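You operate a simulated robot arm through the tools that you are given. There is no shell and no other tool. Be economical: measure what you need, move in short steps, check, and stop when the job is done.

Carry out the task below with a simulated two-armed robot. There is one attempt and no reset: what you move stays moved.

## Task
Take the lid off the can on the free end of the lane bench and lay it down there.

The check looks at the end state, three seconds after you hand in, the way a careful person would. Anything else that was tipped, shoved, dropped, spilled or broken makes it a failure. Lids that push on must go on centred and level and be pressed home; caps that screw on are set level and turned clockwise until they are tight.

## Robot
Two 7-joint arms with three-finger grippers on one trunk, on a base that drives. Base frame: it is fixed to the floor where the robot stands at the start and does not move with it; the origin is under the middle of the robot, x ahead of it, y to its left, z up. Units: mm, rad, N and s.
The left shoulder is at the start at [29, 154, 1040], the right one opposite. With the tool pointing down near the work surface each hand reaches from about 160 to 620 mm from the robot's upright axis, wherever it stands, measured 20 degrees to its own side. Payload 2.69 kg a hand.
Tool frame (each hand has its own): the origin (TCP) lies between the finger pads and is the grasp point; the fingertips stand 29 mm ahead of it; z points along the fingers, y is the line along which they close. Largest opening 120 mm; the body of the gripper starts 78 mm behind the TCP.
Orientation is told as [roll, pitch, yaw] about the base's x, y, z axes, in that order, counted from this pose: with the fingers straight down and closing along the base's y, the tool's x points along the base's -x, its y along +y and its z along -z.

## Interface
- The arms move only by the tool drive_tool. It takes "left_rows", "right_rows" or both (then of equal length, played together; a hand with none holds still); each is a list of rows, each a list of 3 entries, a list of its own where there are three numbers: the turn, a rotation vector about the base's x, y, z in units of 4 degrees (1.0 is 4 degrees), then the shift along the base's x, y, z in units of 30 mm (1.0 is 30 mm), then the finger opening in mm, from 0 to 120. In form: [[[ax, ay, az], [tx, ty, tz], grip], ...]. A call has 1 to 12 rows; each row shifts and turns the commanded pose from where the row before left it. A call with a number of a shift or a turn outside -1 to 1 is refused whole. A row lasts 0.2 s, in which the tool goes at most 50 mm and 0.15 rad; a call with a longer step from one row to the next is refused whole, and so is a gripper value outside its range. Where a pose cannot be reached the arm comes as near as it can. A force on the tool above 40 N (or 10 N above the force at the start of the call, whichever is more), or a blocked arm, ends the call early, and 0.2 s more pass. Each finger halts on what it meets, pressing with about 26 N; the grip force reading is that of the motor and also rises with nothing between the fingers. The clock runs only during rows and for 0.2 s after the last one: add rows that do not move to give the fingers time. The reply holds the time, the measured pose of the TCP, the force on the tool along the base axes, the opening and the grip force, in the units named above and with some noise, with the torque about the TCP (base axes, N m) and any sound that the robot's microphone picked up.
- Cameras (640 x 400 px; columns grow to the right, rows downward): "scene" is now at [125.9, -46.5, 1223.7]; the picture's right is [-0.53, -0.85, 0.00], its down [-0.26, 0.16, -0.95] and it looks along [0.81, -0.51, -0.31] (base axes); focal length 233 px, centre (320, 200). "left" rides on the left gripper at [63, 0, -104] in its tool frame; the picture's right is [0.00, 1.00, 0.00], its down [-0.83, 0.00, -0.56] and it looks along [-0.56, 0.00, 0.83] (tool axes); focal length 275 px, centre (320, 200). "right" rides on the right gripper at [63, 0, -104] in its tool frame; the picture's right is [0.00, 1.00, 0.00], its down [-0.83, 0.00, -0.56] and it looks along [-0.56, 0.00, 0.83] (tool axes); focal length 275 px, centre (320, 200). There is no depth. A picture from a camera that has moved, and an enlarged one, comes with that camera's place and axes in the base frame and with its lens. The place of the scene camera against the robot may be out by one fixed shift of up to 12 mm in any direction.
- capture(camera): a new picture of that camera. It takes no simulated time.
- move_column(by): slides the trunk up (or, below 0, down) by that many mm; the arms and the scene camera ride with it, the base frame stays. It gives what a move gives, with no picture.
- base_move(legs): drives the robot by 1 to 6 legs, each [ahead, left, turn to the left] in mm, mm and rad, along the robot's own axes; the way and the turn of a leg run together, so that a leg with both is an arc; at most 1500 mm and 3.142 rad a leg. The arms and the cameras ride along, it lands a little off, and it stops where it bumps. It gives what a move gives.
- head_to(pan, tilt): turns the head with the scene camera to pan (to the left, within 1.396 rad either way) and tilt (down, from -0.506 to 1.204), counted from straight ahead of the robot. It gives what a move gives.
- enlarge(camera, box): a new picture of the part [left, top, right, bottom] of that camera's present view, enlarged. It takes no simulated time.
- close_job(): hands the job in; it is judged then, once.

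Go step by step. Nothing tells you exact positions but the pictures and the camera data: compare them with the known pose of the tool, close in by small moves and look again before you grip or let go. The budget is 120 turns and 88 pictures, counting those below and the enlarged ones. Unless the task says otherwise, let go and move clear before handing in, and close with one line.

The tools are called after "Request:" by a JSON object that holds its "api" and its "payload". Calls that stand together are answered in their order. drive_tool: Moves the arms, as the interface text tells. Its arguments: {"type":"object","properties":{"left_rows":{"type":"array","items":{"type":"array"}},"right_rows":{"type":"array","items":{"type":"array"}}},"required":[]} The other tools are called the same way: move_column (by) slides the trunk up or down; base_move (legs) drives the base; head_to (pan, tilt) turns the head that bears the scene camera; capture (camera) takes a picture; enlarge (camera, box) takes an enlarged picture of a part of a camera's view; close_job () hands the job in.

At the start:

```text
time_s: 0.0
left_position: [343.9, 12.2, 1087.4]
left_tool_rot: [0.0, 0.0, 0.0]
left_force: [-0.2, 0.1, -0.5]
left_wrist_torque: [0.04, 0.02, 0.0]
left_width: 119.7
left_finger_force: 0.1
right_position: [293.8, -373.0, 1195.0]
right_tool_rot: [0.001, 0.001, 0.0]
right_force: [0.6, -1.2, 0.1]
right_wrist_torque: [0.01, 0.03, -0.01]
right_width: 120.0
right_finger_force: 0.1
trunk travel left (down, up): [-403.0, 35.0]
robot x, y, heading: [2.9, -3.0, -0.001]
head pan, tilt: [-0.56, 0.311]
```

scene: 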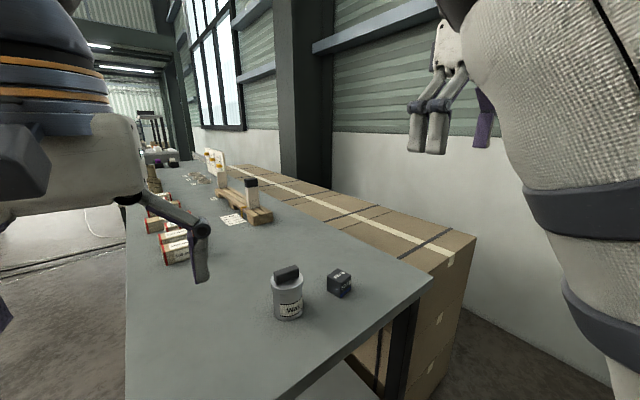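
right: 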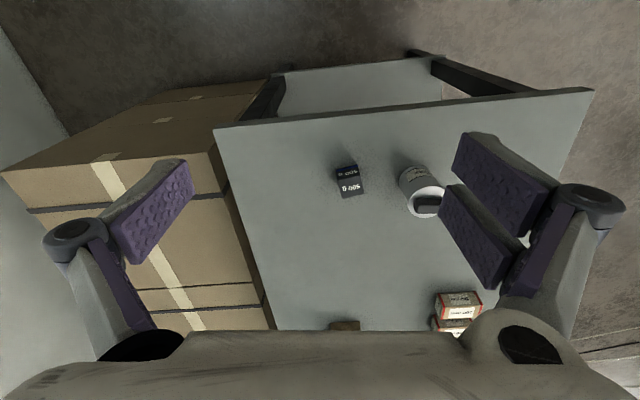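
left: 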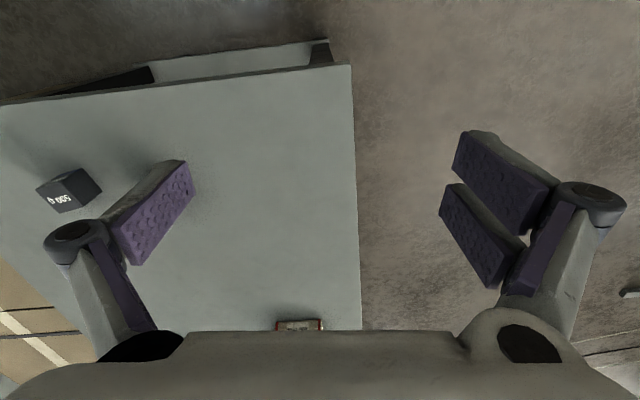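

I see a labelled can with a dark grip on its lid near the near end of the bench, roughly at (480, -193, 850). I'll take closer looks before moving.

Request:
{"api": "enlarge", "payload": {"camera": "scene", "box": [240, 240, 380, 330]}}

Request:
{"api": "enlarge", "payload": {"camera": "right", "box": [320, 130, 480, 230]}}

```text
4.44 times, centred on (310, 285) of scene
camera zoom: at [125.9, -46.5, 1223.7], right [-0.53, -0.85, 0.0], down [-0.26, 0.16, -0.95], along [0.81, -0.51, -0.31], focal length 1037 px, centre (364, -178)
```

zoom: 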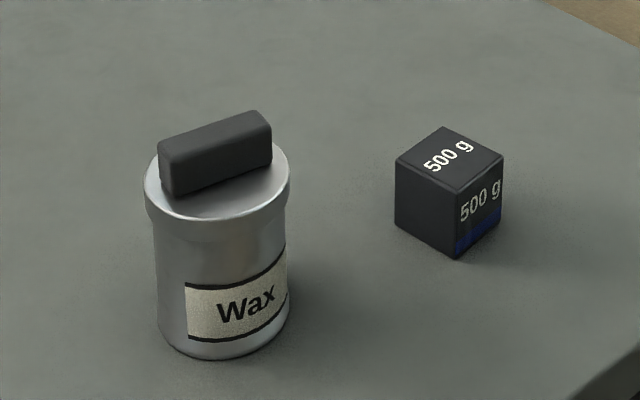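

```text
4.00 times, centred on (400, 180) of right
camera zoom: at [231.9, -373.4, 1298.7], right [0.0, 1.0, 0.0], down [0.83, 0.0, 0.56], along [0.56, 0.0, -0.83], focal length 1101 px, centre (0, 280)
```

zoom: 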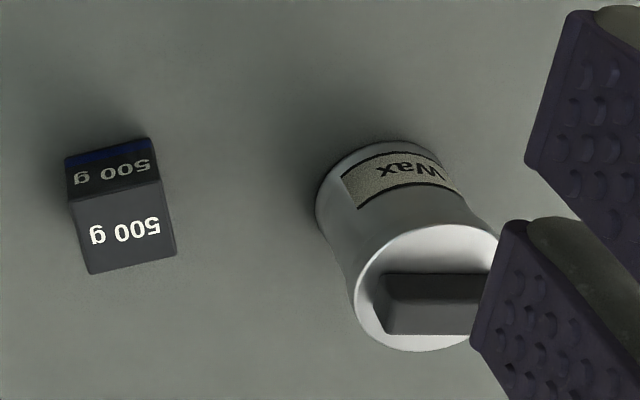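

The lid has a bar handle running along y, with the lid centre at about (488, -199, 925). I'll turn the right hand so it closes along x and bring it above the can, moving the left hand out of the way.

Request:
{"api": "drive_tool", "payload": {"right_rows": [[[0, 0, 1], [0.27, 0.24, 0], 120], [[0, 0, 1], [0.27, 0.24, 0], 120], [[0, 0, 1], [0.27, 0.24, 0], 120], [[0, 0, 1], [0.27, 0.24, 0], 120], [[0, 0, 1], [0.27, 0.24, 0], 120], [[0, 0, 1], [0.27, 0.24, 0], 120], [[0, 0, 1], [0.27, 0.24, 0], 120], [[0, 0, 1], [0.27, 0.24, 0], 120], [[0, 0, 1], [0.27, 0.24, 0], 120], [[0, 0, 1], [0.27, 0.24, 0], 120], [[0, 0, 1], [0.27, 0.24, 0], 120], [[0, 0, 1], [0.27, 0.24, 0], 120]], "left_rows": [[[0, 0, 0], [0, 0.3, 0], 120], [[0, 0, 0], [0, 0.3, 0], 120], [[0, 0, 0], [0, 0.3, 0], 120], [[0, 0, 0], [0, 0.3, 0], 120], [[0, 0, 0], [0, 0.3, 0], 120], [[0, 0, 0], [0, 0.3, 0], 120], [[0, 0, 0], [0, 0.3, 0], 120], [[0, 0, 0], [0, 0.3, 0], 120], [[0, 0, 0], [0, 0.3, 0], 120], [[0, 0, 0], [0, 0.3, 0], 120], [[0, 0, 0], [0, 0.3, 0], 120], [[0, 0, 0], [0, 0.3, 0], 120]]}}

Request:
{"api": "drive_tool", "payload": {"right_rows": [[[0, 0, 1], [0.27, 0.24, -0.3], 120], [[0, 0, 1], [0.27, 0.24, -0.3], 120], [[0, 0, 1], [0.27, 0.24, -0.3], 120], [[0, 0, 1], [0.27, 0.24, -0.3], 120], [[0, 0, 1], [0.27, 0.24, -0.3], 120], [[0, 0, 1], [0.27, 0.24, -0.3], 120], [[0, 0, 1], [0.27, 0.24, -0.3], 120], [[0, 0, 1], [0.27, 0.24, -0.3], 120], [[0, 0, 1], [0.27, 0.24, -0.3], 120], [[0, 0, 1], [0.27, 0.24, -0.3], 120], [[0, 0, 0.5], [0.27, 0.24, -0.3], 120], [[0, 0, 0], [0, 0, 0], 120]]}}

Request:
{"api": "capture", "payload": {"camera": "right"}}

Request:
{"api": "capture", "payload": {"camera": "scene"}}

```text
time_s: 2.6
left_position: [343.0, 120.9, 1086.7]
left_tool_rot: [0.0, 0.001, 0.001]
left_force: [-0.7, -0.2, -0.3]
left_wrist_torque: [0.01, 0.02, 0.01]
left_width: 119.8
left_finger_force: 0.1
right_position: [392.0, -286.8, 1195.1]
right_tool_rot: [0.0, 0.0, 0.841]
right_force: [0.6, -0.3, 0.5]
right_wrist_torque: [-0.03, -0.01, -0.02]
right_width: 120.1
right_finger_force: 0.0
trunk travel left (down, up): [-403.0, 35.0]
robot x, y, heading: [-1.8, 1.5, 0.004]
head pan, tilt: [-0.56, 0.311]
```

```text
time_s: 5.2
left_position: [343.2, 119.2, 1087.0]
left_tool_rot: [-0.001, 0.0, 0.0]
left_force: [0.6, 0.9, -1.1]
left_wrist_torque: [-0.02, 0.01, 0.0]
left_width: 120.1
left_finger_force: 0.1
right_position: [483.5, -208.4, 1095.9]
right_tool_rot: [0.0, 0.0, 1.571]
right_force: [0.0, 1.5, -0.2]
right_wrist_torque: [-0.01, -0.02, -0.02]
right_width: 120.1
right_finger_force: 0.1
trunk travel left (down, up): [-403.0, 35.0]
robot x, y, heading: [3.6, -1.7, 0.002]
head pan, tilt: [-0.56, 0.311]
```

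```text
82 pictures are left
camera right: at [482.2, -270.7, 1199.9], right [-1.0, -0.01, 0.0], down [0.0, 0.83, 0.56], along [0.0, 0.56, -0.83], focal length 275 px, centre (320, 200)
```

right: 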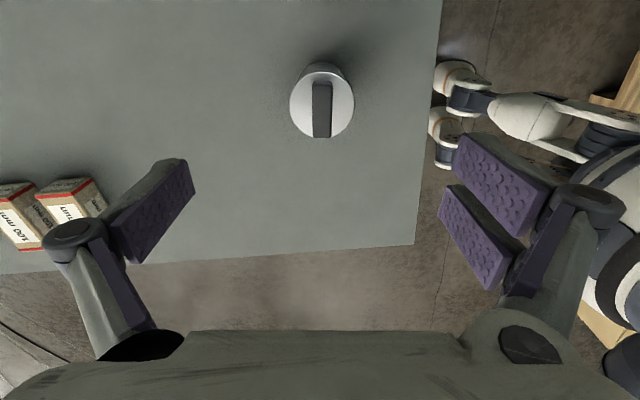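

```text
81 pictures are left
camera scene: at [125.7, -46.6, 1223.8], right [-0.53, -0.85, 0.0], down [-0.26, 0.16, -0.95], along [0.81, -0.51, -0.31], focal length 233 px, centre (320, 200)
```

scene: 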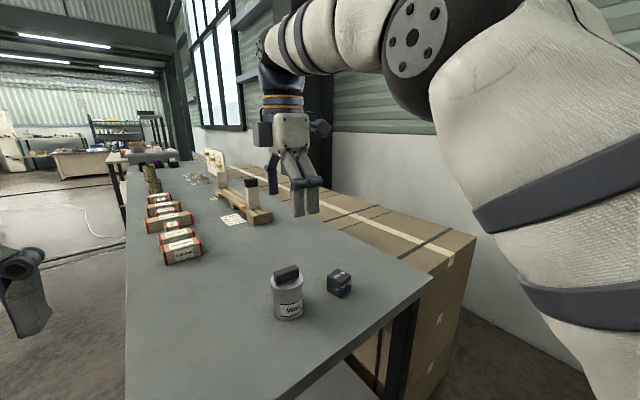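

The hand is over the can and the handle runs almost exactly along y; I put its centre at about (481, -197). Next I lower to just above the handle with the fingers partly closed.

Request:
{"api": "drive_tool", "payload": {"right_rows": [[[0, 0, 0], [-0.06, 0.3, -0.8], 100], [[0, 0, 0], [0, 0, -0.8], 80], [[0, 0, 0], [0, 0, -0.8], 60], [[0, 0, 0], [0, 0, -0.6], 60], [[0, 0, 0], [0, 0, 0], 60]]}}

Request:
{"api": "capture", "payload": {"camera": "right"}}

Request:
{"api": "enlarge", "payload": {"camera": "scene", "box": [220, 200, 380, 330]}}

```text
time_s: 6.4
left_position: [343.6, 119.4, 1088.2]
left_tool_rot: [0.002, -0.001, -0.001]
left_force: [0.3, 0.6, -0.5]
left_wrist_torque: [-0.01, -0.02, -0.02]
left_width: 120.0
left_finger_force: 0.1
right_position: [480.2, -198.7, 1005.4]
right_tool_rot: [-0.001, -0.001, 1.57]
right_force: [-0.4, -0.1, 0.5]
right_wrist_torque: [0.03, 0.02, -0.03]
right_width: 60.0
right_finger_force: 0.1
trunk travel left (down, up): [-403.0, 35.0]
robot x, y, heading: [-0.8, -1.8, -0.001]
head pan, tilt: [-0.56, 0.311]
```

```text
80 pictures are left
camera right: at [480.1, -261.7, 1109.3], right [-1.0, 0.0, 0.0], down [0.0, 0.83, 0.56], along [0.0, 0.56, -0.83], focal length 275 px, centre (320, 200)
```

right: 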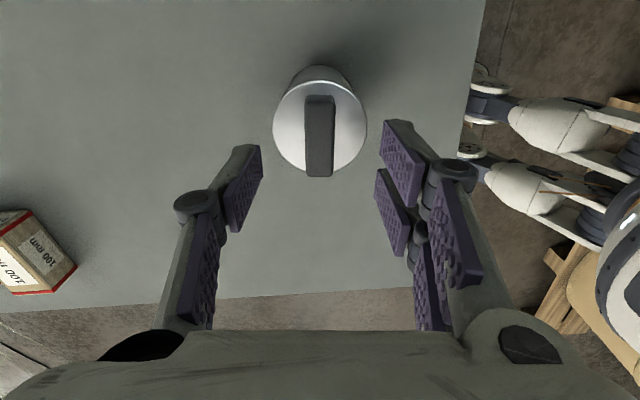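

```text
3.08 times, centred on (300, 265) of scene
camera zoom: at [125.8, -46.5, 1223.8], right [-0.53, -0.85, 0.0], down [-0.26, 0.16, -0.95], along [0.81, -0.51, -0.31], focal length 718 px, centre (382, 0)
```

zoom: 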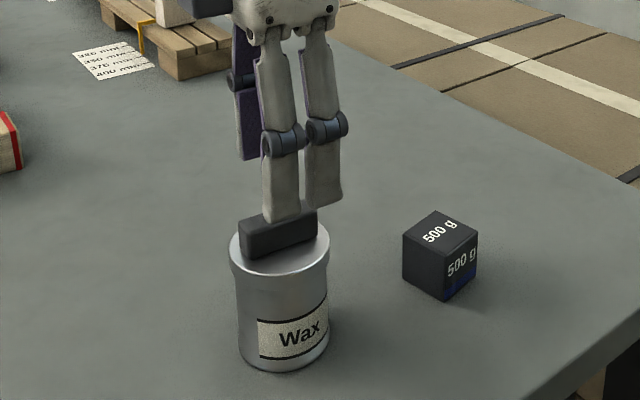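

Aligned in x; y is within a couple of mm. I'll lower 36 mm with the fingers straddling the handle and look again.

Request:
{"api": "drive_tool", "payload": {"right_rows": [[[0, 0, 0], [0, -0.07, -0.4], 60], [[0, 0, 0], [0, 0, -0.4], 60], [[0, 0, 0], [0, 0, -0.4], 60], [[0, 0, 0], [0, 0, 0], 60]]}}

Request:
{"api": "capture", "payload": {"camera": "right"}}

Request:
{"api": "enlarge", "payload": {"camera": "scene", "box": [240, 230, 340, 330]}}

```text
time_s: 7.4
left_position: [343.0, 118.3, 1087.8]
left_tool_rot: [0.0, -0.001, 0.002]
left_force: [-0.1, -0.3, 0.1]
left_wrist_torque: [0.05, -0.01, 0.0]
left_width: 120.0
left_finger_force: 0.1
right_position: [479.9, -201.4, 968.5]
right_tool_rot: [0.002, 0.001, 1.571]
right_force: [-0.6, 0.5, 0.0]
right_wrist_torque: [-0.02, -0.01, 0.0]
right_width: 60.0
right_finger_force: 0.0
trunk travel left (down, up): [-403.0, 35.0]
robot x, y, heading: [-1.2, -2.2, 0.001]
head pan, tilt: [-0.56, 0.311]
```

```text
78 pictures are left
camera right: at [479.7, -263.8, 1072.7], right [-1.0, 0.0, 0.0], down [0.0, 0.83, 0.56], along [0.0, 0.56, -0.83], focal length 275 px, centre (320, 200)
```

right: 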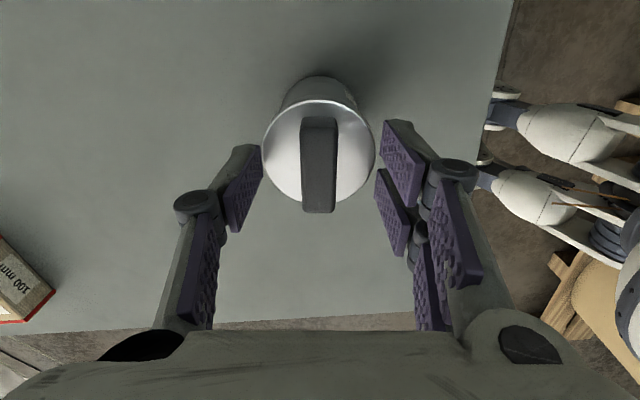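

```text
4.00 times, centred on (290, 280) of scene
camera zoom: at [125.8, -46.5, 1223.7], right [-0.53, -0.85, 0.0], down [-0.26, 0.16, -0.95], along [0.81, -0.51, -0.31], focal length 934 px, centre (440, -120)
```

zoom: 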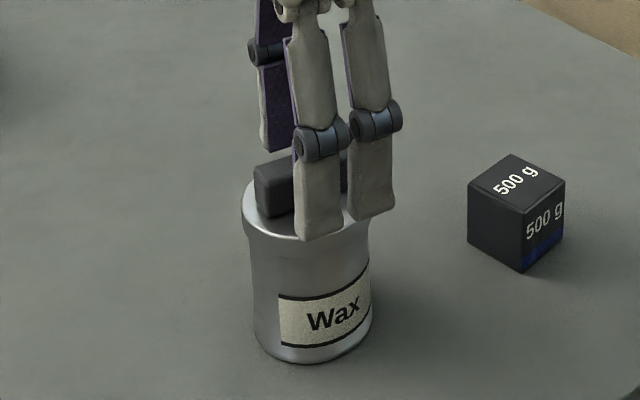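

The fingertips straddle the handle just above the lid's top face, centred on it. Now I close gently on the handle.

Request:
{"api": "drive_tool", "payload": {"right_rows": [[[0, 0, 0], [0, 0, 0], 40], [[0, 0, 0], [0, 0, 0], 25], [[0, 0, 0], [0, 0, 0], 10], [[0, 0, 0], [0, 0, 0], 0], [[0, 0, 0], [0, 0, 0], 0]]}}

Request:
{"api": "capture", "payload": {"camera": "right"}}

Request:
{"api": "enlarge", "payload": {"camera": "scene", "box": [240, 230, 340, 330]}}

```text
time_s: 8.6
left_position: [343.3, 119.1, 1087.4]
left_tool_rot: [-0.002, 0.001, -0.001]
left_force: [0.4, 0.8, 0.1]
left_wrist_torque: [-0.01, 0.01, -0.03]
left_width: 120.0
left_finger_force: 0.1
right_position: [480.5, -201.5, 967.1]
right_tool_rot: [0.0, -0.001, 1.571]
right_force: [0.9, -0.1, 0.3]
right_wrist_torque: [0.0, -0.02, 0.02]
right_width: 17.1
right_finger_force: 26.2
trunk travel left (down, up): [-403.0, 35.0]
robot x, y, heading: [0.8, 0.2, -0.002]
head pan, tilt: [-0.56, 0.311]
```

```text
76 pictures are left
camera right: at [479.9, -263.9, 1072.8], right [-1.0, 0.0, 0.0], down [0.0, 0.83, 0.56], along [0.0, 0.56, -0.83], focal length 275 px, centre (320, 200)
```

right: 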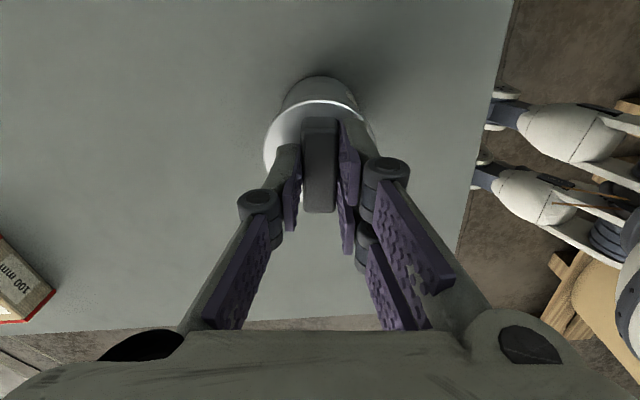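

```text
4.00 times, centred on (290, 280) of scene
camera zoom: at [126.0, -46.6, 1223.7], right [-0.53, -0.85, 0.0], down [-0.26, 0.16, -0.95], along [0.81, -0.51, -0.31], focal length 934 px, centre (440, -120)
```

zoom: 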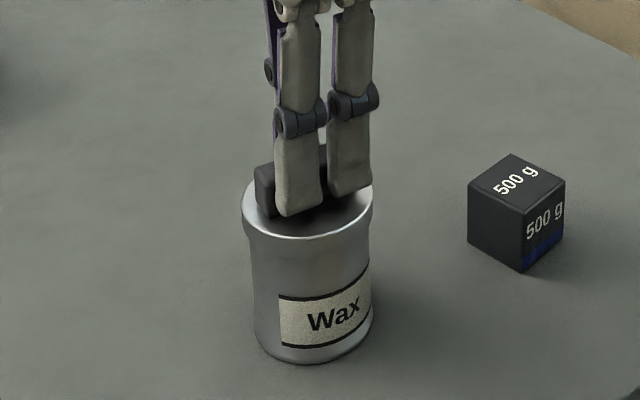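

The handle is gripped (17 mm wide). I'll pull up a few millimetres slowly and read the force.

Request:
{"api": "drive_tool", "payload": {"right_rows": [[[0, 0, 0], [0, 0, 0.05], 0], [[0, 0, 0], [0, 0, 0.05], 0], [[0, 0, 0], [0, 0, 0.05], 0], [[0, 0, 0], [0, 0, 0], 0]]}}

Request:
{"api": "enlarge", "payload": {"camera": "scene", "box": [240, 230, 340, 330]}}

```text
time_s: 9.6
left_position: [343.8, 120.1, 1088.3]
left_tool_rot: [-0.002, -0.002, 0.0]
left_force: [0.2, 0.7, -0.3]
left_wrist_torque: [0.0, 0.03, 0.02]
left_width: 120.1
left_finger_force: 0.1
right_position: [478.6, -200.9, 974.1]
right_tool_rot: [0.0, 0.001, 1.571]
right_force: [0.0, 0.3, -2.0]
right_wrist_torque: [0.01, -0.03, 0.01]
right_width: 17.1
right_finger_force: 25.4
trunk travel left (down, up): [-403.0, 35.0]
robot x, y, heading: [1.6, 3.1, 0.001]
head pan, tilt: [-0.56, 0.311]
```

```text
4.00 times, centred on (290, 280) of scene
camera zoom: at [126.0, -46.6, 1223.7], right [-0.53, -0.85, 0.0], down [-0.26, 0.16, -0.95], along [0.81, -0.51, -0.31], focal length 934 px, centre (440, -120)
```

zoom: 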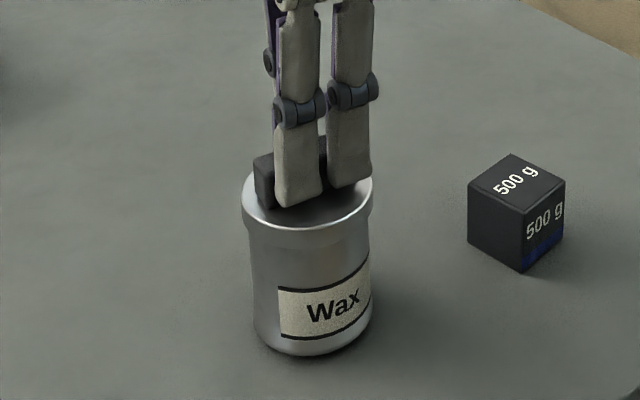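

The whole can came up with its lid, so the lid is held fast and the can needs holding. I'll set it back down, keep the right grip, and turn the left hand so that it can come in sideways to hold the can body.

Request:
{"api": "drive_tool", "payload": {"right_rows": [[[0, 0, 0], [0.02, 0, -0.05], 0], [[0, 0, 0], [0.02, 0, -0.05], 0], [[0, 0, 0], [0, 0, -0.05], 0], [[0, 0, 0], [0, 0, 0], 0]]}}

Request:
{"api": "drive_tool", "payload": {"left_rows": [[[0, 0, 1], [0, 0, 0], 120], [[0, 0, 1], [0, 0, 0], 120], [[0, 0, 1], [0, 0, 0], 120], [[0, 0, 1], [0, 0, 0], 120], [[0, 0, 1], [0, 0, 0], 120], [[0, 0, 1], [0, 0, 0], 120], [[0, 0, 1], [0, 0, 0], 120], [[0, 0, 1], [0, 0, 0], 120], [[0, 0, 1], [0, 0, 0], 120], [[0, 0, 1], [0, 0, 0], 120], [[0, 0, 1], [0, 0, 0], 120], [[0, 0, 0], [0, 0, 0], 120]]}}

Request:
{"api": "enlarge", "payload": {"camera": "scene", "box": [240, 230, 340, 330]}}

```text
time_s: 10.6
left_position: [344.4, 119.4, 1087.4]
left_tool_rot: [0.0, 0.001, -0.001]
left_force: [0.1, -0.1, -0.6]
left_wrist_torque: [-0.03, 0.0, -0.01]
left_width: 119.8
left_finger_force: 0.1
right_position: [481.7, -201.0, 969.2]
right_tool_rot: [0.001, 0.0, 1.569]
right_force: [-0.2, -0.6, -2.3]
right_wrist_torque: [-0.03, 0.0, 0.02]
right_width: 17.2
right_finger_force: 25.8
trunk travel left (down, up): [-403.0, 35.0]
robot x, y, heading: [-4.0, 0.6, 0.0]
head pan, tilt: [-0.56, 0.311]
```

```text
time_s: 13.2
left_position: [345.1, 119.6, 1087.3]
left_tool_rot: [0.0, 0.0, 0.769]
left_force: [-0.1, 0.1, -0.5]
left_wrist_torque: [0.0, -0.03, -0.01]
left_width: 120.2
left_finger_force: 0.1
right_position: [481.6, -201.8, 969.6]
right_tool_rot: [0.0, 0.001, 1.571]
right_force: [0.6, 0.5, -2.9]
right_wrist_torque: [0.02, 0.02, 0.01]
right_width: 17.2
right_finger_force: 25.9
trunk travel left (down, up): [-403.0, 35.0]
robot x, y, heading: [1.2, 0.9, -0.001]
head pan, tilt: [-0.56, 0.311]
```

```text
4.00 times, centred on (290, 280) of scene
camera zoom: at [126.0, -46.6, 1223.7], right [-0.53, -0.85, 0.0], down [-0.26, 0.16, -0.95], along [0.81, -0.51, -0.31], focal length 934 px, centre (440, -120)
```

zoom: 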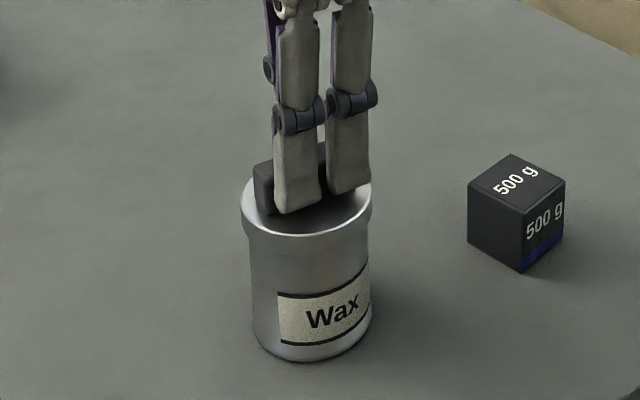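

The can is still hanging by about a millimetre, so I lower it the rest of the way and continue the left hand's turn.

Request:
{"api": "drive_tool", "payload": {"right_rows": [[[0, 0, 0], [-0.04, 0, -0.02], 0], [[0, 0, 0], [0, 0, -0.02], 0], [[0, 0, 0], [0, 0, -0.02], 0], [[0, 0, 0], [0, 0, 0], 0]]}}

Request:
{"api": "drive_tool", "payload": {"left_rows": [[[0, 0, 1], [0.2, 0, 0], 120], [[0, 0, 1], [0.2, 0, 0], 120], [[0, 0, 1], [0.2, 0, 0], 120], [[0, 0, 1], [0.2, 0, 0], 120], [[0, 0, 1], [0.2, 0, 0], 120], [[0, 0, 1], [0.2, 0, 0], 120], [[0, 0, 1], [0.2, 0, 0], 120], [[0, 0, 1], [0.2, 0, 0], 120], [[0, 0, 1], [0.2, 0, 0], 120], [[0, 0, 1], [0.2, 0, 0], 120], [[0, 0, 1], [0.2, 0, 0], 120], [[0, 0, 0.5], [0, 0, 0], 120]]}}

Request:
{"api": "capture", "payload": {"camera": "scene"}}

```text
time_s: 14.2
left_position: [343.7, 119.1, 1087.2]
left_tool_rot: [-0.004, -0.001, 0.769]
left_force: [0.2, -0.1, -0.3]
left_wrist_torque: [-0.03, 0.01, 0.0]
left_width: 120.1
left_finger_force: 0.1
right_position: [480.1, -202.1, 969.4]
right_tool_rot: [-0.004, 0.0, 1.571]
right_force: [2.5, -0.7, 8.9]
right_wrist_torque: [-0.02, -0.03, -0.01]
right_width: 17.0
right_finger_force: 25.7
trunk travel left (down, up): [-403.0, 35.0]
robot x, y, heading: [1.1, -1.2, 0.001]
head pan, tilt: [-0.56, 0.311]
```

```text
time_s: 16.8
left_position: [409.5, 121.7, 1088.1]
left_tool_rot: [-0.002, 0.001, 1.574]
left_force: [0.4, -1.3, 0.2]
left_wrist_torque: [0.02, 0.04, -0.02]
left_width: 120.1
left_finger_force: 0.1
right_position: [479.0, -202.3, 968.6]
right_tool_rot: [-0.001, 0.001, 1.571]
right_force: [6.0, -4.7, 23.9]
right_wrist_torque: [-0.12, -0.15, 0.0]
right_width: 16.9
right_finger_force: 26.2
trunk travel left (down, up): [-403.0, 35.0]
robot x, y, heading: [5.2, -0.4, -0.001]
head pan, tilt: [-0.56, 0.311]
```

```text
72 pictures are left
camera scene: at [125.1, -46.2, 1223.9], right [-0.53, -0.85, 0.0], down [-0.26, 0.16, -0.95], along [0.81, -0.51, -0.31], focal length 233 px, centre (320, 200)
```

scene: 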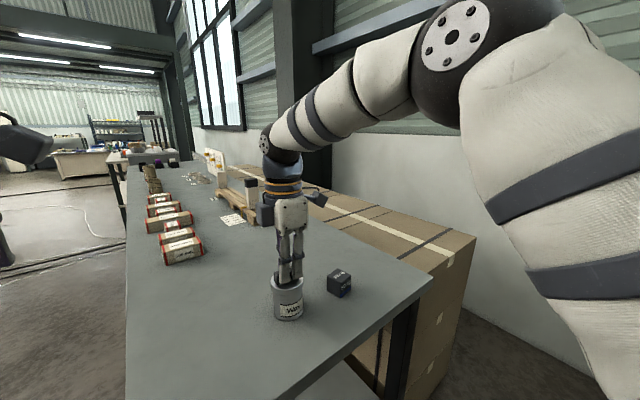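

The right arm is slightly pressing down, so I ease it up by 1 mm. Then I tilt the left fingers toward -y and bring the hand alongside the can, still high and clear.

Request:
{"api": "drive_tool", "payload": {"right_rows": [[[0, 0, 0], [0.02, 0, 0.03], 0], [[0, 0, 0], [0, 0, 0], 0]]}}

Request:
{"api": "drive_tool", "payload": {"left_rows": [[[-1, 0, 0], [0.19, -0.44, -0.11], 120], [[-1, 0, 0], [0.19, -0.44, -0.11], 120], [[-1, 0, 0], [0.19, -0.44, -0.11], 120], [[-1, 0, 0], [0.19, -0.44, -0.11], 120], [[-1, 0, 0], [0.19, -0.44, -0.11], 120], [[-1, 0, 0], [0.19, -0.44, -0.11], 120], [[-1, 0, 0], [0.19, -0.44, -0.11], 120], [[-1, 0, 0], [0.19, -0.44, -0.11], 120], [[-1, 0, 0], [0.19, -0.44, -0.11], 120], [[-1, 0, 0], [0.19, -0.44, -0.11], 120], [[-1, 0, 0], [0.19, -0.44, -0.11], 120], [[0, 0, 0], [0, 0, 0], 120]]}}

Request:
{"api": "capture", "payload": {"camera": "scene"}}

Request:
{"api": "capture", "payload": {"camera": "left"}}

```text
time_s: 17.4
left_position: [409.2, 120.1, 1087.4]
left_tool_rot: [-0.001, 0.0, 1.573]
left_force: [0.0, -0.1, 0.2]
left_wrist_torque: [-0.01, -0.05, -0.02]
left_width: 119.9
left_finger_force: 0.1
right_position: [479.5, -200.0, 969.0]
right_tool_rot: [0.002, 0.0, 1.57]
right_force: [0.5, -2.6, 14.0]
right_wrist_torque: [-0.03, -0.03, -0.01]
right_width: 17.1
right_finger_force: 26.7
trunk travel left (down, up): [-403.0, 35.0]
robot x, y, heading: [-1.5, 4.7, -0.002]
head pan, tilt: [-0.56, 0.311]
```

```text
time_s: 20.0
left_position: [473.1, -25.5, 1050.6]
left_tool_rot: [-0.001, 0.77, 1.574]
left_force: [1.1, -0.8, -0.1]
left_wrist_torque: [0.01, -0.02, -0.04]
left_width: 119.9
left_finger_force: 0.0
right_position: [479.2, -201.8, 968.2]
right_tool_rot: [0.001, 0.0, 1.572]
right_force: [0.2, 1.0, -1.1]
right_wrist_torque: [0.03, 0.02, 0.01]
right_width: 17.0
right_finger_force: 25.7
trunk travel left (down, up): [-403.0, 35.0]
robot x, y, heading: [2.4, -3.3, -0.005]
head pan, tilt: [-0.56, 0.311]
```

```text
71 pictures are left
camera scene: at [125.9, -46.5, 1223.7], right [-0.53, -0.85, 0.0], down [-0.26, 0.16, -0.95], along [0.81, -0.51, -0.31], focal length 233 px, centre (320, 200)
```

scene: 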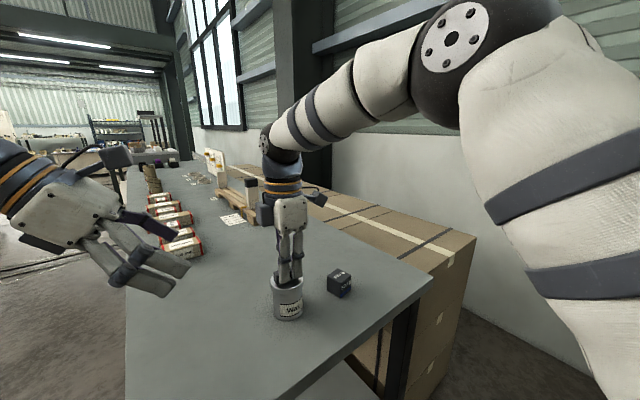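

```text
70 pictures are left
camera left: at [473.6, 1.4, 1169.7], right [-1.0, 0.0, 0.0], down [0.0, 0.98, -0.18], along [0.0, -0.18, -0.98], focal length 275 px, centre (320, 200)
```

left: 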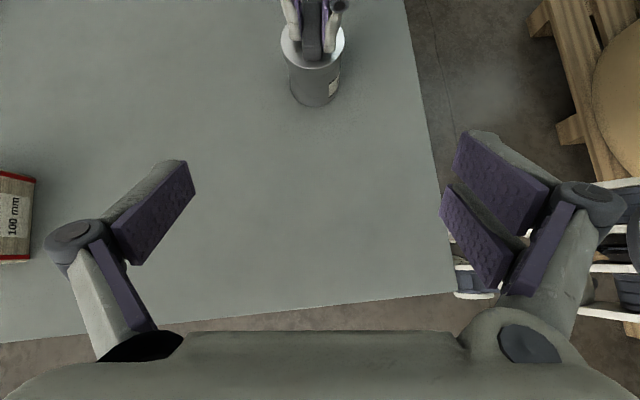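

The left arm manages this attitude and the hand is clear. I continue tilting to about 15° below horizontal and come in nearer.

Request:
{"api": "drive_tool", "payload": {"left_rows": [[[-1, 0, 0], [0.03, -0.27, -0.36], 110], [[-1, 0, 0], [0.03, -0.27, -0.36], 105], [[-1, 0, 0], [0.03, -0.27, -0.36], 100], [[-1, 0, 0], [0.03, -0.27, -0.36], 100], [[-1, 0, 0], [0.03, -0.27, -0.36], 100], [[-1, 0, 0], [0.03, -0.27, -0.36], 100], [[-1, 0, 0], [0.03, -0.27, -0.36], 100], [[-0.75, 0, 0], [0.03, -0.27, -0.36], 100], [[0, 0, 0], [0, 0, 0], 100]]}}

Request:
{"api": "capture", "payload": {"camera": "scene"}}

Request:
{"api": "capture", "payload": {"camera": "left"}}

```text
time_s: 22.0
left_position: [479.4, -90.6, 965.1]
left_tool_rot: [0.001, 1.31, 1.572]
left_force: [0.1, -0.9, -0.9]
left_wrist_torque: [-0.04, 0.0, -0.02]
left_width: 99.8
left_finger_force: 0.0
right_position: [479.8, -200.9, 968.2]
right_tool_rot: [0.001, -0.001, 1.57]
right_force: [-0.4, 0.9, -2.1]
right_wrist_torque: [0.0, 0.0, -0.03]
right_width: 17.4
right_finger_force: 26.3
trunk travel left (down, up): [-403.0, 35.0]
robot x, y, heading: [2.3, 0.7, -0.003]
head pan, tilt: [-0.56, 0.311]
```

```text
69 pictures are left
camera scene: at [126.0, -46.6, 1223.7], right [-0.53, -0.85, 0.0], down [-0.26, 0.16, -0.95], along [0.81, -0.51, -0.31], focal length 233 px, centre (320, 200)
```

scene: 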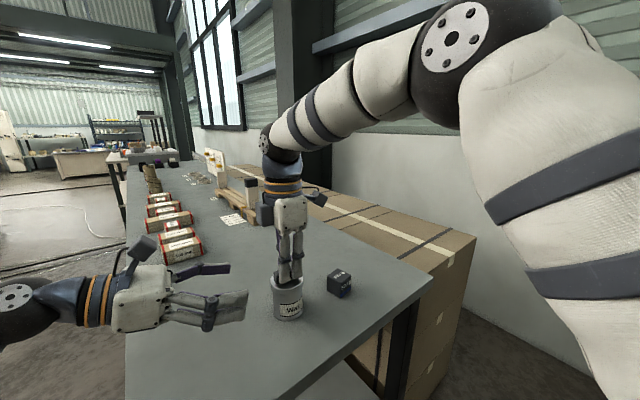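

```text
68 pictures are left
camera left: at [480.0, -5.9, 1052.7], right [-1.0, 0.0, 0.0], down [0.0, 0.75, -0.66], along [0.0, -0.66, -0.75], focal length 275 px, centre (320, 200)
```

left: 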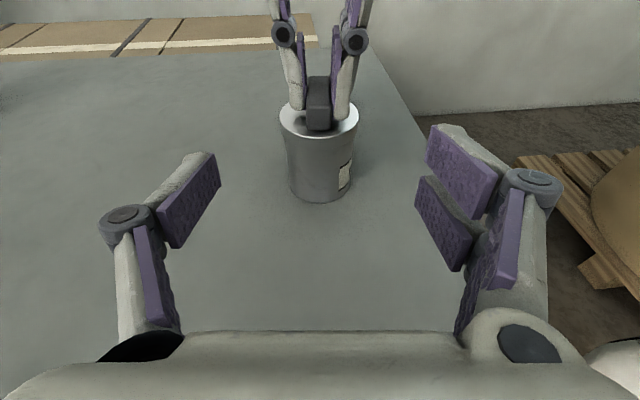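

The left fingers are level and opposite the can, which they line up with in x. I flatten the tilt by 5° and lower to about z = 900, still short of the can.

Request:
{"api": "drive_tool", "payload": {"left_rows": [[[-1, 0, 0], [0.02, 0, -0.5], 100], [[-0.25, 0, 0], [0, 0, -0.5], 100], [[0, 0, 0], [0, 0, -0.5], 100], [[0, 0, 0], [0, 0, -0.4], 100], [[0, 0, 0], [0, 0, -0.26], 100], [[0, 0, 0], [0, 0, 0], 100]]}}

Request:
{"api": "enlarge", "payload": {"camera": "scene", "box": [100, 220, 360, 380]}}

Request:
{"api": "capture", "payload": {"camera": "left"}}

```text
time_s: 23.4
left_position: [480.6, -90.2, 900.0]
left_tool_rot: [0.004, 1.396, 1.576]
left_force: [-0.1, 0.7, 0.5]
left_wrist_torque: [0.01, -0.01, 0.01]
left_width: 99.7
left_finger_force: 0.1
right_position: [480.9, -201.6, 967.8]
right_tool_rot: [0.001, 0.001, 1.57]
right_force: [0.1, 0.0, -1.5]
right_wrist_torque: [0.01, 0.01, 0.01]
right_width: 16.9
right_finger_force: 26.0
trunk travel left (down, up): [-403.0, 35.0]
robot x, y, heading: [1.2, -2.9, -0.004]
head pan, tilt: [-0.56, 0.311]
```

```text
2.46 times, centred on (230, 300) of scene
camera zoom: at [126.0, -46.6, 1223.7], right [-0.53, -0.85, 0.0], down [-0.26, 0.16, -0.95], along [0.81, -0.51, -0.31], focal length 574 px, centre (542, -46)
```

zoom: 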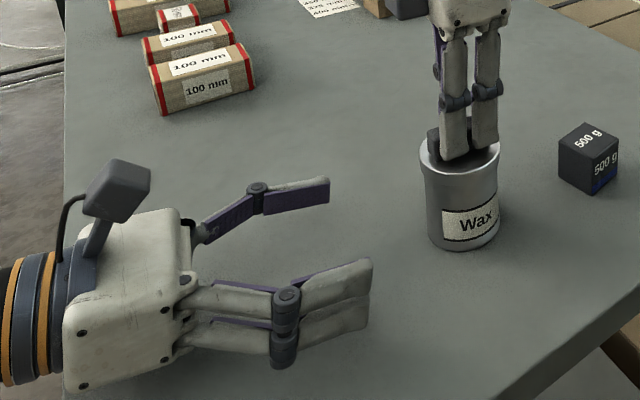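

```text
66 pictures are left
camera left: at [481.1, 1.5, 979.4], right [-1.0, 0.0, 0.0], down [0.0, 0.69, -0.72], along [0.0, -0.72, -0.69], focal length 275 px, centre (320, 200)
```

left: 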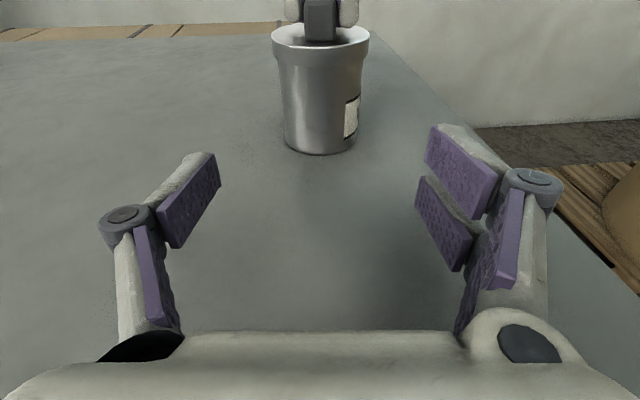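

From two left-camera views: bench top z ≈ 859, lid top ≈ 932, can axis at (481, -201). I'll lower to z = 893 and advance most of the way with the fingers open around the can.

Request:
{"api": "drive_tool", "payload": {"left_rows": [[[0, 0, 0], [0, 0, -0.23], 100], [[0, 0, 0], [0, -0.5, 0], 100], [[0, 0, 0], [0, -0.5, 0], 100], [[0, 0, 0], [0, -0.5, 0], 100], [[0, 0, 0], [0, -0.5, 0], 100], [[0, 0, 0], [0, 0, 0], 100]]}}

Request:
{"api": "enlarge", "payload": {"camera": "scene", "box": [140, 220, 360, 356]}}

Request:
{"api": "capture", "payload": {"camera": "left"}}

```text
time_s: 24.8
left_position: [481.1, -149.7, 892.0]
left_tool_rot: [0.005, 1.397, 1.579]
left_force: [-0.5, -0.4, -0.5]
left_wrist_torque: [-0.01, 0.01, -0.01]
left_width: 99.6
left_finger_force: 0.1
right_position: [479.8, -201.7, 970.3]
right_tool_rot: [0.0, 0.001, 1.57]
right_force: [-0.3, 0.6, -1.7]
right_wrist_torque: [0.02, 0.02, 0.0]
right_width: 17.1
right_finger_force: 25.8
trunk travel left (down, up): [-403.0, 35.0]
robot x, y, heading: [0.5, -2.2, -0.0]
head pan, tilt: [-0.56, 0.311]
```

```text
2.91 times, centred on (250, 288) of scene
camera zoom: at [126.0, -46.5, 1223.7], right [-0.53, -0.85, 0.0], down [-0.26, 0.16, -0.95], along [0.81, -0.51, -0.31], focal length 679 px, centre (524, -56)
```

zoom: 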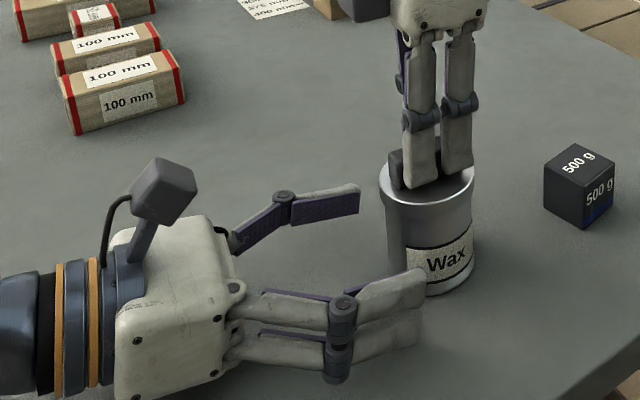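

```text
64 pictures are left
camera left: at [481.7, -58.3, 972.9], right [-1.0, 0.0, 0.0], down [0.0, 0.69, -0.72], along [0.0, -0.72, -0.69], focal length 275 px, centre (320, 200)
```

left: 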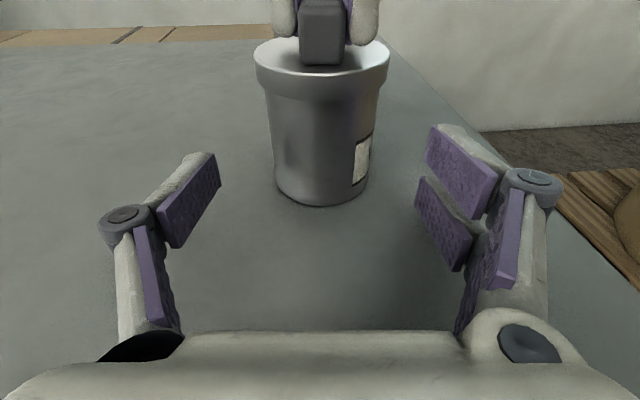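

The can sits centred between the left fingers. I advance the last 38 mm.

Request:
{"api": "drive_tool", "payload": {"left_rows": [[[0, 0, 0], [0, -0.45, 0.03], 100], [[0, 0, 0], [0, -0.45, 0], 100], [[0, 0, 0], [0, -0.37, 0], 90], [[0, 0, 0], [0, 0, 0], 80]]}}

Request:
{"api": "capture", "payload": {"camera": "left"}}

Request:
{"api": "enlarge", "payload": {"camera": "scene", "box": [180, 220, 360, 340]}}

```text
time_s: 25.8
left_position: [479.1, -188.6, 892.6]
left_tool_rot: [0.006, 1.395, 1.575]
left_force: [0.9, -0.3, -0.5]
left_wrist_torque: [0.01, 0.01, -0.03]
left_width: 80.2
left_finger_force: 0.1
right_position: [480.2, -201.6, 968.1]
right_tool_rot: [-0.001, -0.002, 1.571]
right_force: [-0.1, -0.3, -1.7]
right_wrist_torque: [-0.04, 0.0, 0.03]
right_width: 17.2
right_finger_force: 26.1
trunk travel left (down, up): [-403.0, 35.0]
robot x, y, heading: [0.7, -3.3, -0.006]
head pan, tilt: [-0.56, 0.311]
```

```text
63 pictures are left
camera left: at [481.2, -96.9, 973.7], right [-1.0, 0.0, 0.0], down [0.0, 0.69, -0.72], along [0.0, -0.72, -0.69], focal length 275 px, centre (320, 200)
```

left: 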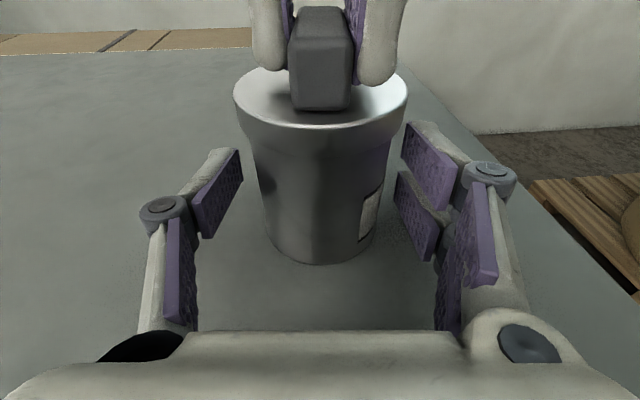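

```text
3.33 times, centred on (270, 280) of scene
camera zoom: at [126.0, -46.5, 1223.7], right [-0.53, -0.85, 0.0], down [-0.26, 0.16, -0.95], along [0.81, -0.51, -0.31], focal length 778 px, centre (487, -67)
```

zoom: 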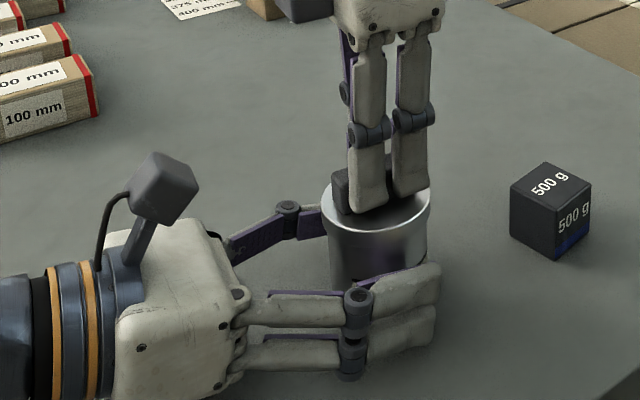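

The fingers straddle the can body below the lid rim. I close the left hand gently.

Request:
{"api": "drive_tool", "payload": {"left_rows": [[[0, 0, 0], [0, 0, 0], 70], [[0, 0, 0], [0, 0, 0], 62], [[0, 0, 0], [0, 0, 0], 56], [[0, 0, 0], [0, 0, 0], 50], [[0, 0, 0], [0, 0, 0], 40], [[0, 0, 0], [0, 0, 0], 40]]}}

Request:
{"api": "capture", "payload": {"camera": "left"}}

Request:
{"api": "enlarge", "payload": {"camera": "scene", "box": [180, 220, 360, 340]}}

```text
time_s: 27.2
left_position: [480.0, -189.5, 893.0]
left_tool_rot: [0.005, 1.395, 1.577]
left_force: [-1.0, -0.3, 0.2]
left_wrist_torque: [0.03, 0.07, -0.02]
left_width: 56.0
left_finger_force: 25.8
right_position: [479.8, -201.5, 969.3]
right_tool_rot: [-0.001, -0.001, 1.571]
right_force: [-0.2, 0.5, -0.3]
right_wrist_torque: [0.0, -0.02, 0.02]
right_width: 16.9
right_finger_force: 25.5
trunk travel left (down, up): [-403.0, 35.0]
robot x, y, heading: [-0.9, -2.5, -0.002]
head pan, tilt: [-0.56, 0.311]
heard: snap
```

```text
61 pictures are left
camera left: at [481.0, -96.7, 973.9], right [-1.0, 0.0, 0.0], down [0.0, 0.69, -0.72], along [0.0, -0.72, -0.69], focal length 275 px, centre (320, 200)
```

left: 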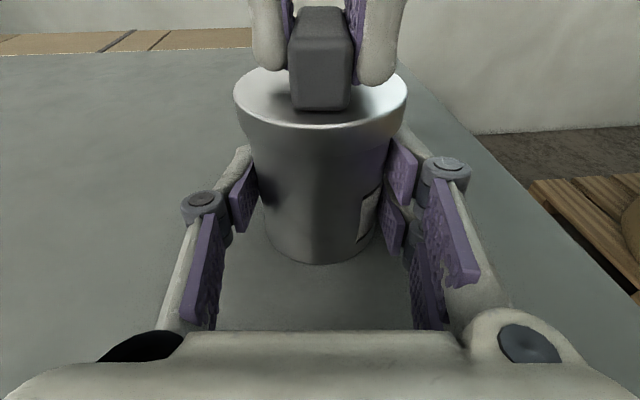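

```text
3.33 times, centred on (270, 280) of scene
camera zoom: at [125.8, -46.5, 1223.7], right [-0.53, -0.85, 0.0], down [-0.26, 0.16, -0.95], along [0.81, -0.51, -0.31], focal length 778 px, centre (487, -67)
```

zoom: 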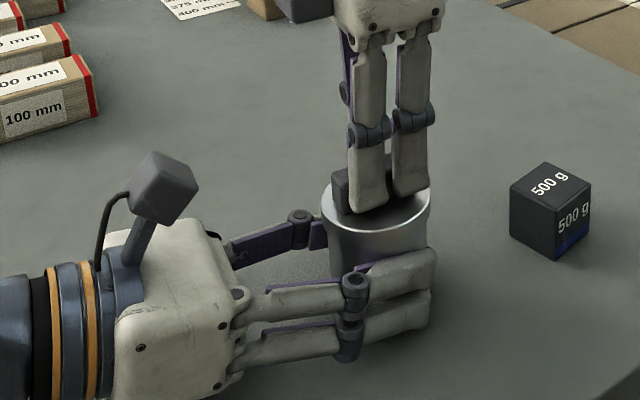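

The can is held (56 mm) and there was a snap, perhaps the lid's seal letting go. Now I pull the lid up slowly while the left hand holds the can.

Request:
{"api": "drive_tool", "payload": {"right_rows": [[[0, 0, 0], [0, 0, 0.05], 0], [[0, 0, 0], [0, 0, 0.05], 0], [[0, 0, 0], [0, 0, 0.05], 0], [[0, 0, 0], [0, 0, 0.05], 0], [[0, 0, 0], [0, 0, 0], 0]]}}

Request:
{"api": "capture", "payload": {"camera": "left"}}

```text
time_s: 28.4
left_position: [479.7, -187.8, 893.4]
left_tool_rot: [0.004, 1.398, 1.576]
left_force: [-0.5, -0.4, 0.8]
left_wrist_torque: [-0.02, 0.08, 0.0]
left_width: 55.9
left_finger_force: 26.2
right_position: [479.4, -201.5, 975.9]
right_tool_rot: [-0.001, 0.0, 1.571]
right_force: [-0.1, 0.0, -0.5]
right_wrist_torque: [0.05, 0.02, -0.02]
right_width: 17.0
right_finger_force: 26.3
trunk travel left (down, up): [-403.0, 35.0]
robot x, y, heading: [4.7, 1.3, 0.0]
head pan, tilt: [-0.56, 0.311]
```

```text
59 pictures are left
camera left: at [481.0, -96.7, 973.9], right [-1.0, 0.0, 0.0], down [0.0, 0.69, -0.72], along [0.0, -0.72, -0.69], focal length 275 px, centre (320, 200)
```

left: 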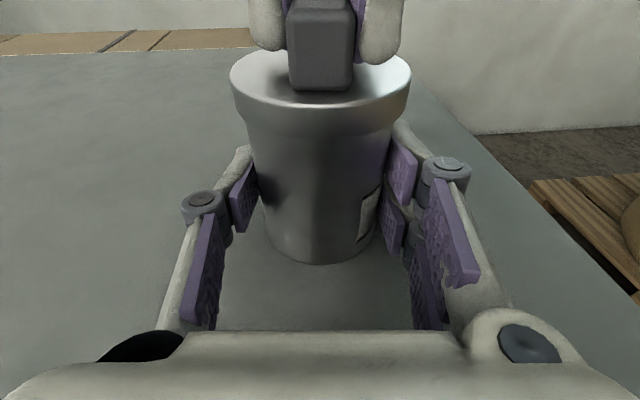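

The lid is rising free while the can stays put. I lift it well clear.

Request:
{"api": "drive_tool", "payload": {"right_rows": [[[0, 0, 0], [0, 0, 0.2], 0], [[0, 0, 0], [0, 0, 0.2], 0], [[0, 0, 0], [0, 0, 0.3], 0], [[0, 0, 0], [0, 0, 0.5], 0], [[0, 0, 0], [0, 0, 0.8], 0], [[0, 0, 0], [0, 0, 0.8], 0], [[0, 0, 0], [0, 0, 0], 0]]}}

Request:
{"api": "capture", "payload": {"camera": "left"}}

Request:
{"api": "capture", "payload": {"camera": "scene"}}

Request:
{"api": "capture", "payload": {"camera": "right"}}

```text
time_s: 30.0
left_position: [480.7, -187.6, 893.5]
left_tool_rot: [0.004, 1.396, 1.575]
left_force: [-0.2, 0.9, 2.8]
left_wrist_torque: [-0.01, 0.09, 0.03]
left_width: 56.0
left_finger_force: 26.0
right_position: [480.5, -201.0, 1059.6]
right_tool_rot: [0.0, 0.0, 1.572]
right_force: [-0.1, -0.8, -0.4]
right_wrist_torque: [-0.03, -0.01, 0.01]
right_width: 17.1
right_finger_force: 25.8
trunk travel left (down, up): [-403.0, 35.0]
robot x, y, heading: [1.5, -1.0, -0.0]
head pan, tilt: [-0.56, 0.311]
```

```text
58 pictures are left
camera left: at [481.0, -96.7, 973.9], right [-1.0, 0.0, 0.0], down [0.0, 0.69, -0.72], along [0.0, -0.72, -0.69], focal length 275 px, centre (320, 200)
```

left: 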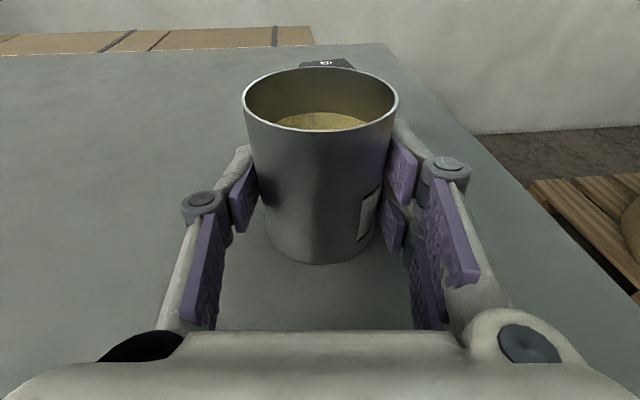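

```text
57 pictures are left
camera scene: at [125.7, -46.5, 1223.7], right [-0.53, -0.85, 0.0], down [-0.26, 0.16, -0.95], along [0.81, -0.51, -0.31], focal length 233 px, centre (320, 200)
```

scene: 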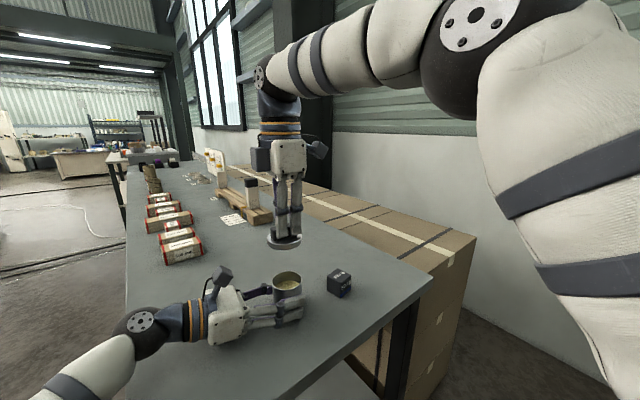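

```text
56 pictures are left
camera right: at [480.1, -263.5, 1163.4], right [-1.0, 0.0, 0.0], down [0.0, 0.83, 0.56], along [0.0, 0.56, -0.83], focal length 275 px, centre (320, 200)
```

right: 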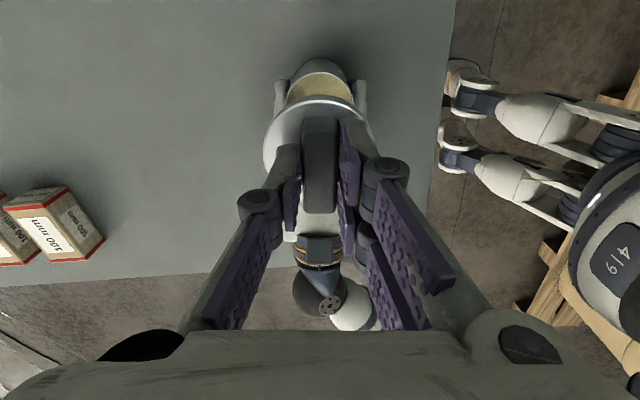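

The lid is off and the can is undisturbed. I open the left hand and draw it straight back out, with the lid held high.

Request:
{"api": "drive_tool", "payload": {"left_rows": [[[0, 0, 0], [0, 0, 0], 65], [[0, 0, 0], [0, 0, 0], 80], [[0, 0, 0], [0, 0, 0], 95], [[0, 0, 0], [0, 0, 0], 95], [[0, 0, 0], [0, 0.3, 0], 95], [[0, 0, 0], [0, 0.6, 0], 95], [[0, 0, 0], [0, 0.8, 0], 95], [[0, 0, 0], [0, 0.8, 0], 95], [[0, 0, 0], [0, 0.8, 0], 95], [[0, 0, 0], [0, 0.6, 0.4], 95], [[0, 0, 0], [0, 0, 0.8], 95], [[0, 0, 0], [0, 0, 0], 95]]}}

Request:
{"api": "drive_tool", "payload": {"right_rows": [[[0, 0, 0], [0.5, 0, 0], 0], [[0, 0, 0], [0.6, 0, 0], 0], [[0, 0, 0], [0.6, 0, 0], 0], [[0, 0, 0], [0.6, 0, 0], 0], [[0, 0, 0], [0.6, 0, 0], 0], [[0, 0, 0], [0, 0, -0.6], 0], [[0, 0, 0], [0, 0, -0.6], 0], [[0, 0, 0], [0, 0, -0.6], 0], [[0, 0, 0], [0, 0, 0], 0]]}}

Request:
{"api": "capture", "payload": {"camera": "scene"}}

Request:
{"api": "capture", "payload": {"camera": "right"}}

Request:
{"api": "capture", "payload": {"camera": "left"}}

```text
time_s: 32.6
left_position: [480.9, -70.2, 930.3]
left_tool_rot: [0.005, 1.395, 1.578]
left_force: [0.8, 1.2, -0.2]
left_wrist_torque: [0.01, 0.02, -0.01]
left_width: 95.1
left_finger_force: 0.1
right_position: [481.2, -200.7, 1059.5]
right_tool_rot: [0.0, 0.0, 1.569]
right_force: [0.2, -0.6, 0.5]
right_wrist_torque: [0.04, -0.01, 0.01]
right_width: 17.2
right_finger_force: 25.8
trunk travel left (down, up): [-403.0, 35.0]
robot x, y, heading: [-0.1, 0.7, 0.003]
head pan, tilt: [-0.56, 0.311]
```

```text
time_s: 34.6
left_position: [480.7, -71.1, 929.6]
left_tool_rot: [0.004, 1.398, 1.575]
left_force: [-0.2, 0.3, 1.0]
left_wrist_torque: [0.02, 0.01, -0.01]
left_width: 95.1
left_finger_force: 0.0
right_position: [540.1, -199.1, 1051.5]
right_tool_rot: [-0.001, 0.001, 1.569]
right_force: [-0.3, -0.3, -0.3]
right_wrist_torque: [0.03, 0.03, -0.04]
right_width: 17.4
right_finger_force: 26.0
right hand out of reach, approached as far as the arm can: row 4, 5, 6, 7, 8
trunk travel left (down, up): [-403.0, 35.0]
robot x, y, heading: [-0.1, -0.4, 0.0]
head pan, tilt: [-0.56, 0.311]
```

```text
55 pictures are left
camera scene: at [125.9, -46.5, 1223.7], right [-0.53, -0.85, 0.0], down [-0.26, 0.16, -0.95], along [0.81, -0.51, -0.31], focal length 233 px, centre (320, 200)
```

scene: 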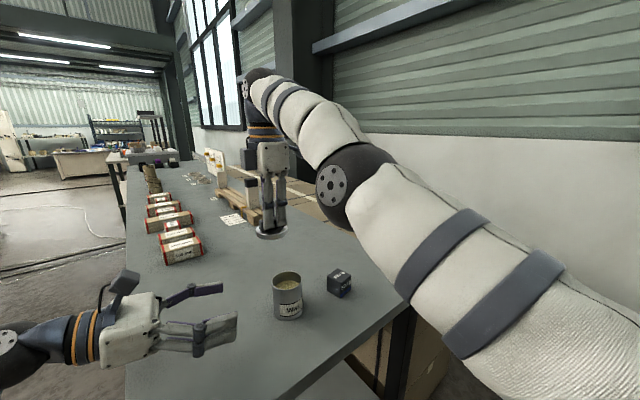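

```text
54 pictures are left
camera right: at [540.6, -262.0, 1156.3], right [-1.0, 0.0, 0.0], down [0.0, 0.83, 0.56], along [0.0, 0.56, -0.83], focal length 275 px, centre (320, 200)
```

right: 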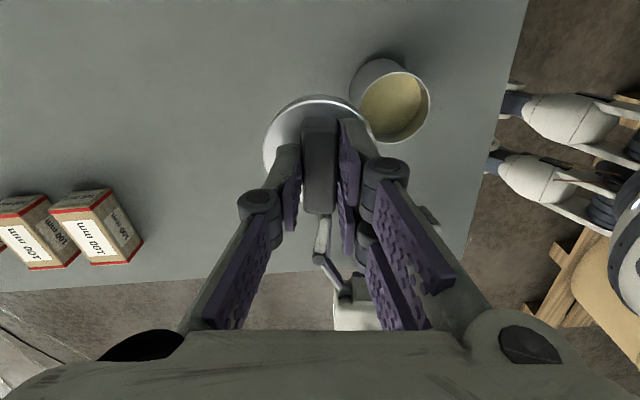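

```text
53 pictures are left
camera left: at [480.7, 20.3, 1010.1], right [-1.0, 0.0, 0.0], down [0.0, 0.69, -0.72], along [0.0, -0.72, -0.69], focal length 275 px, centre (320, 200)
```

left: 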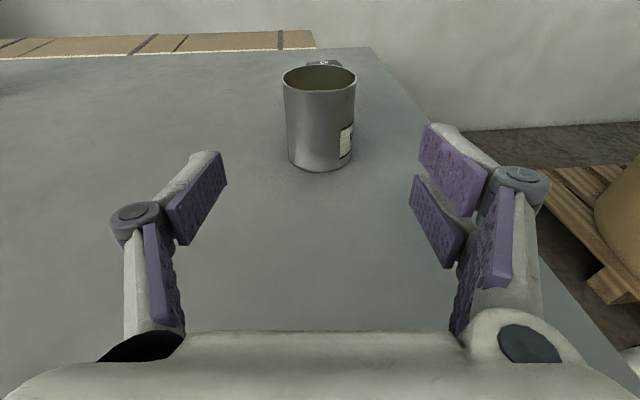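

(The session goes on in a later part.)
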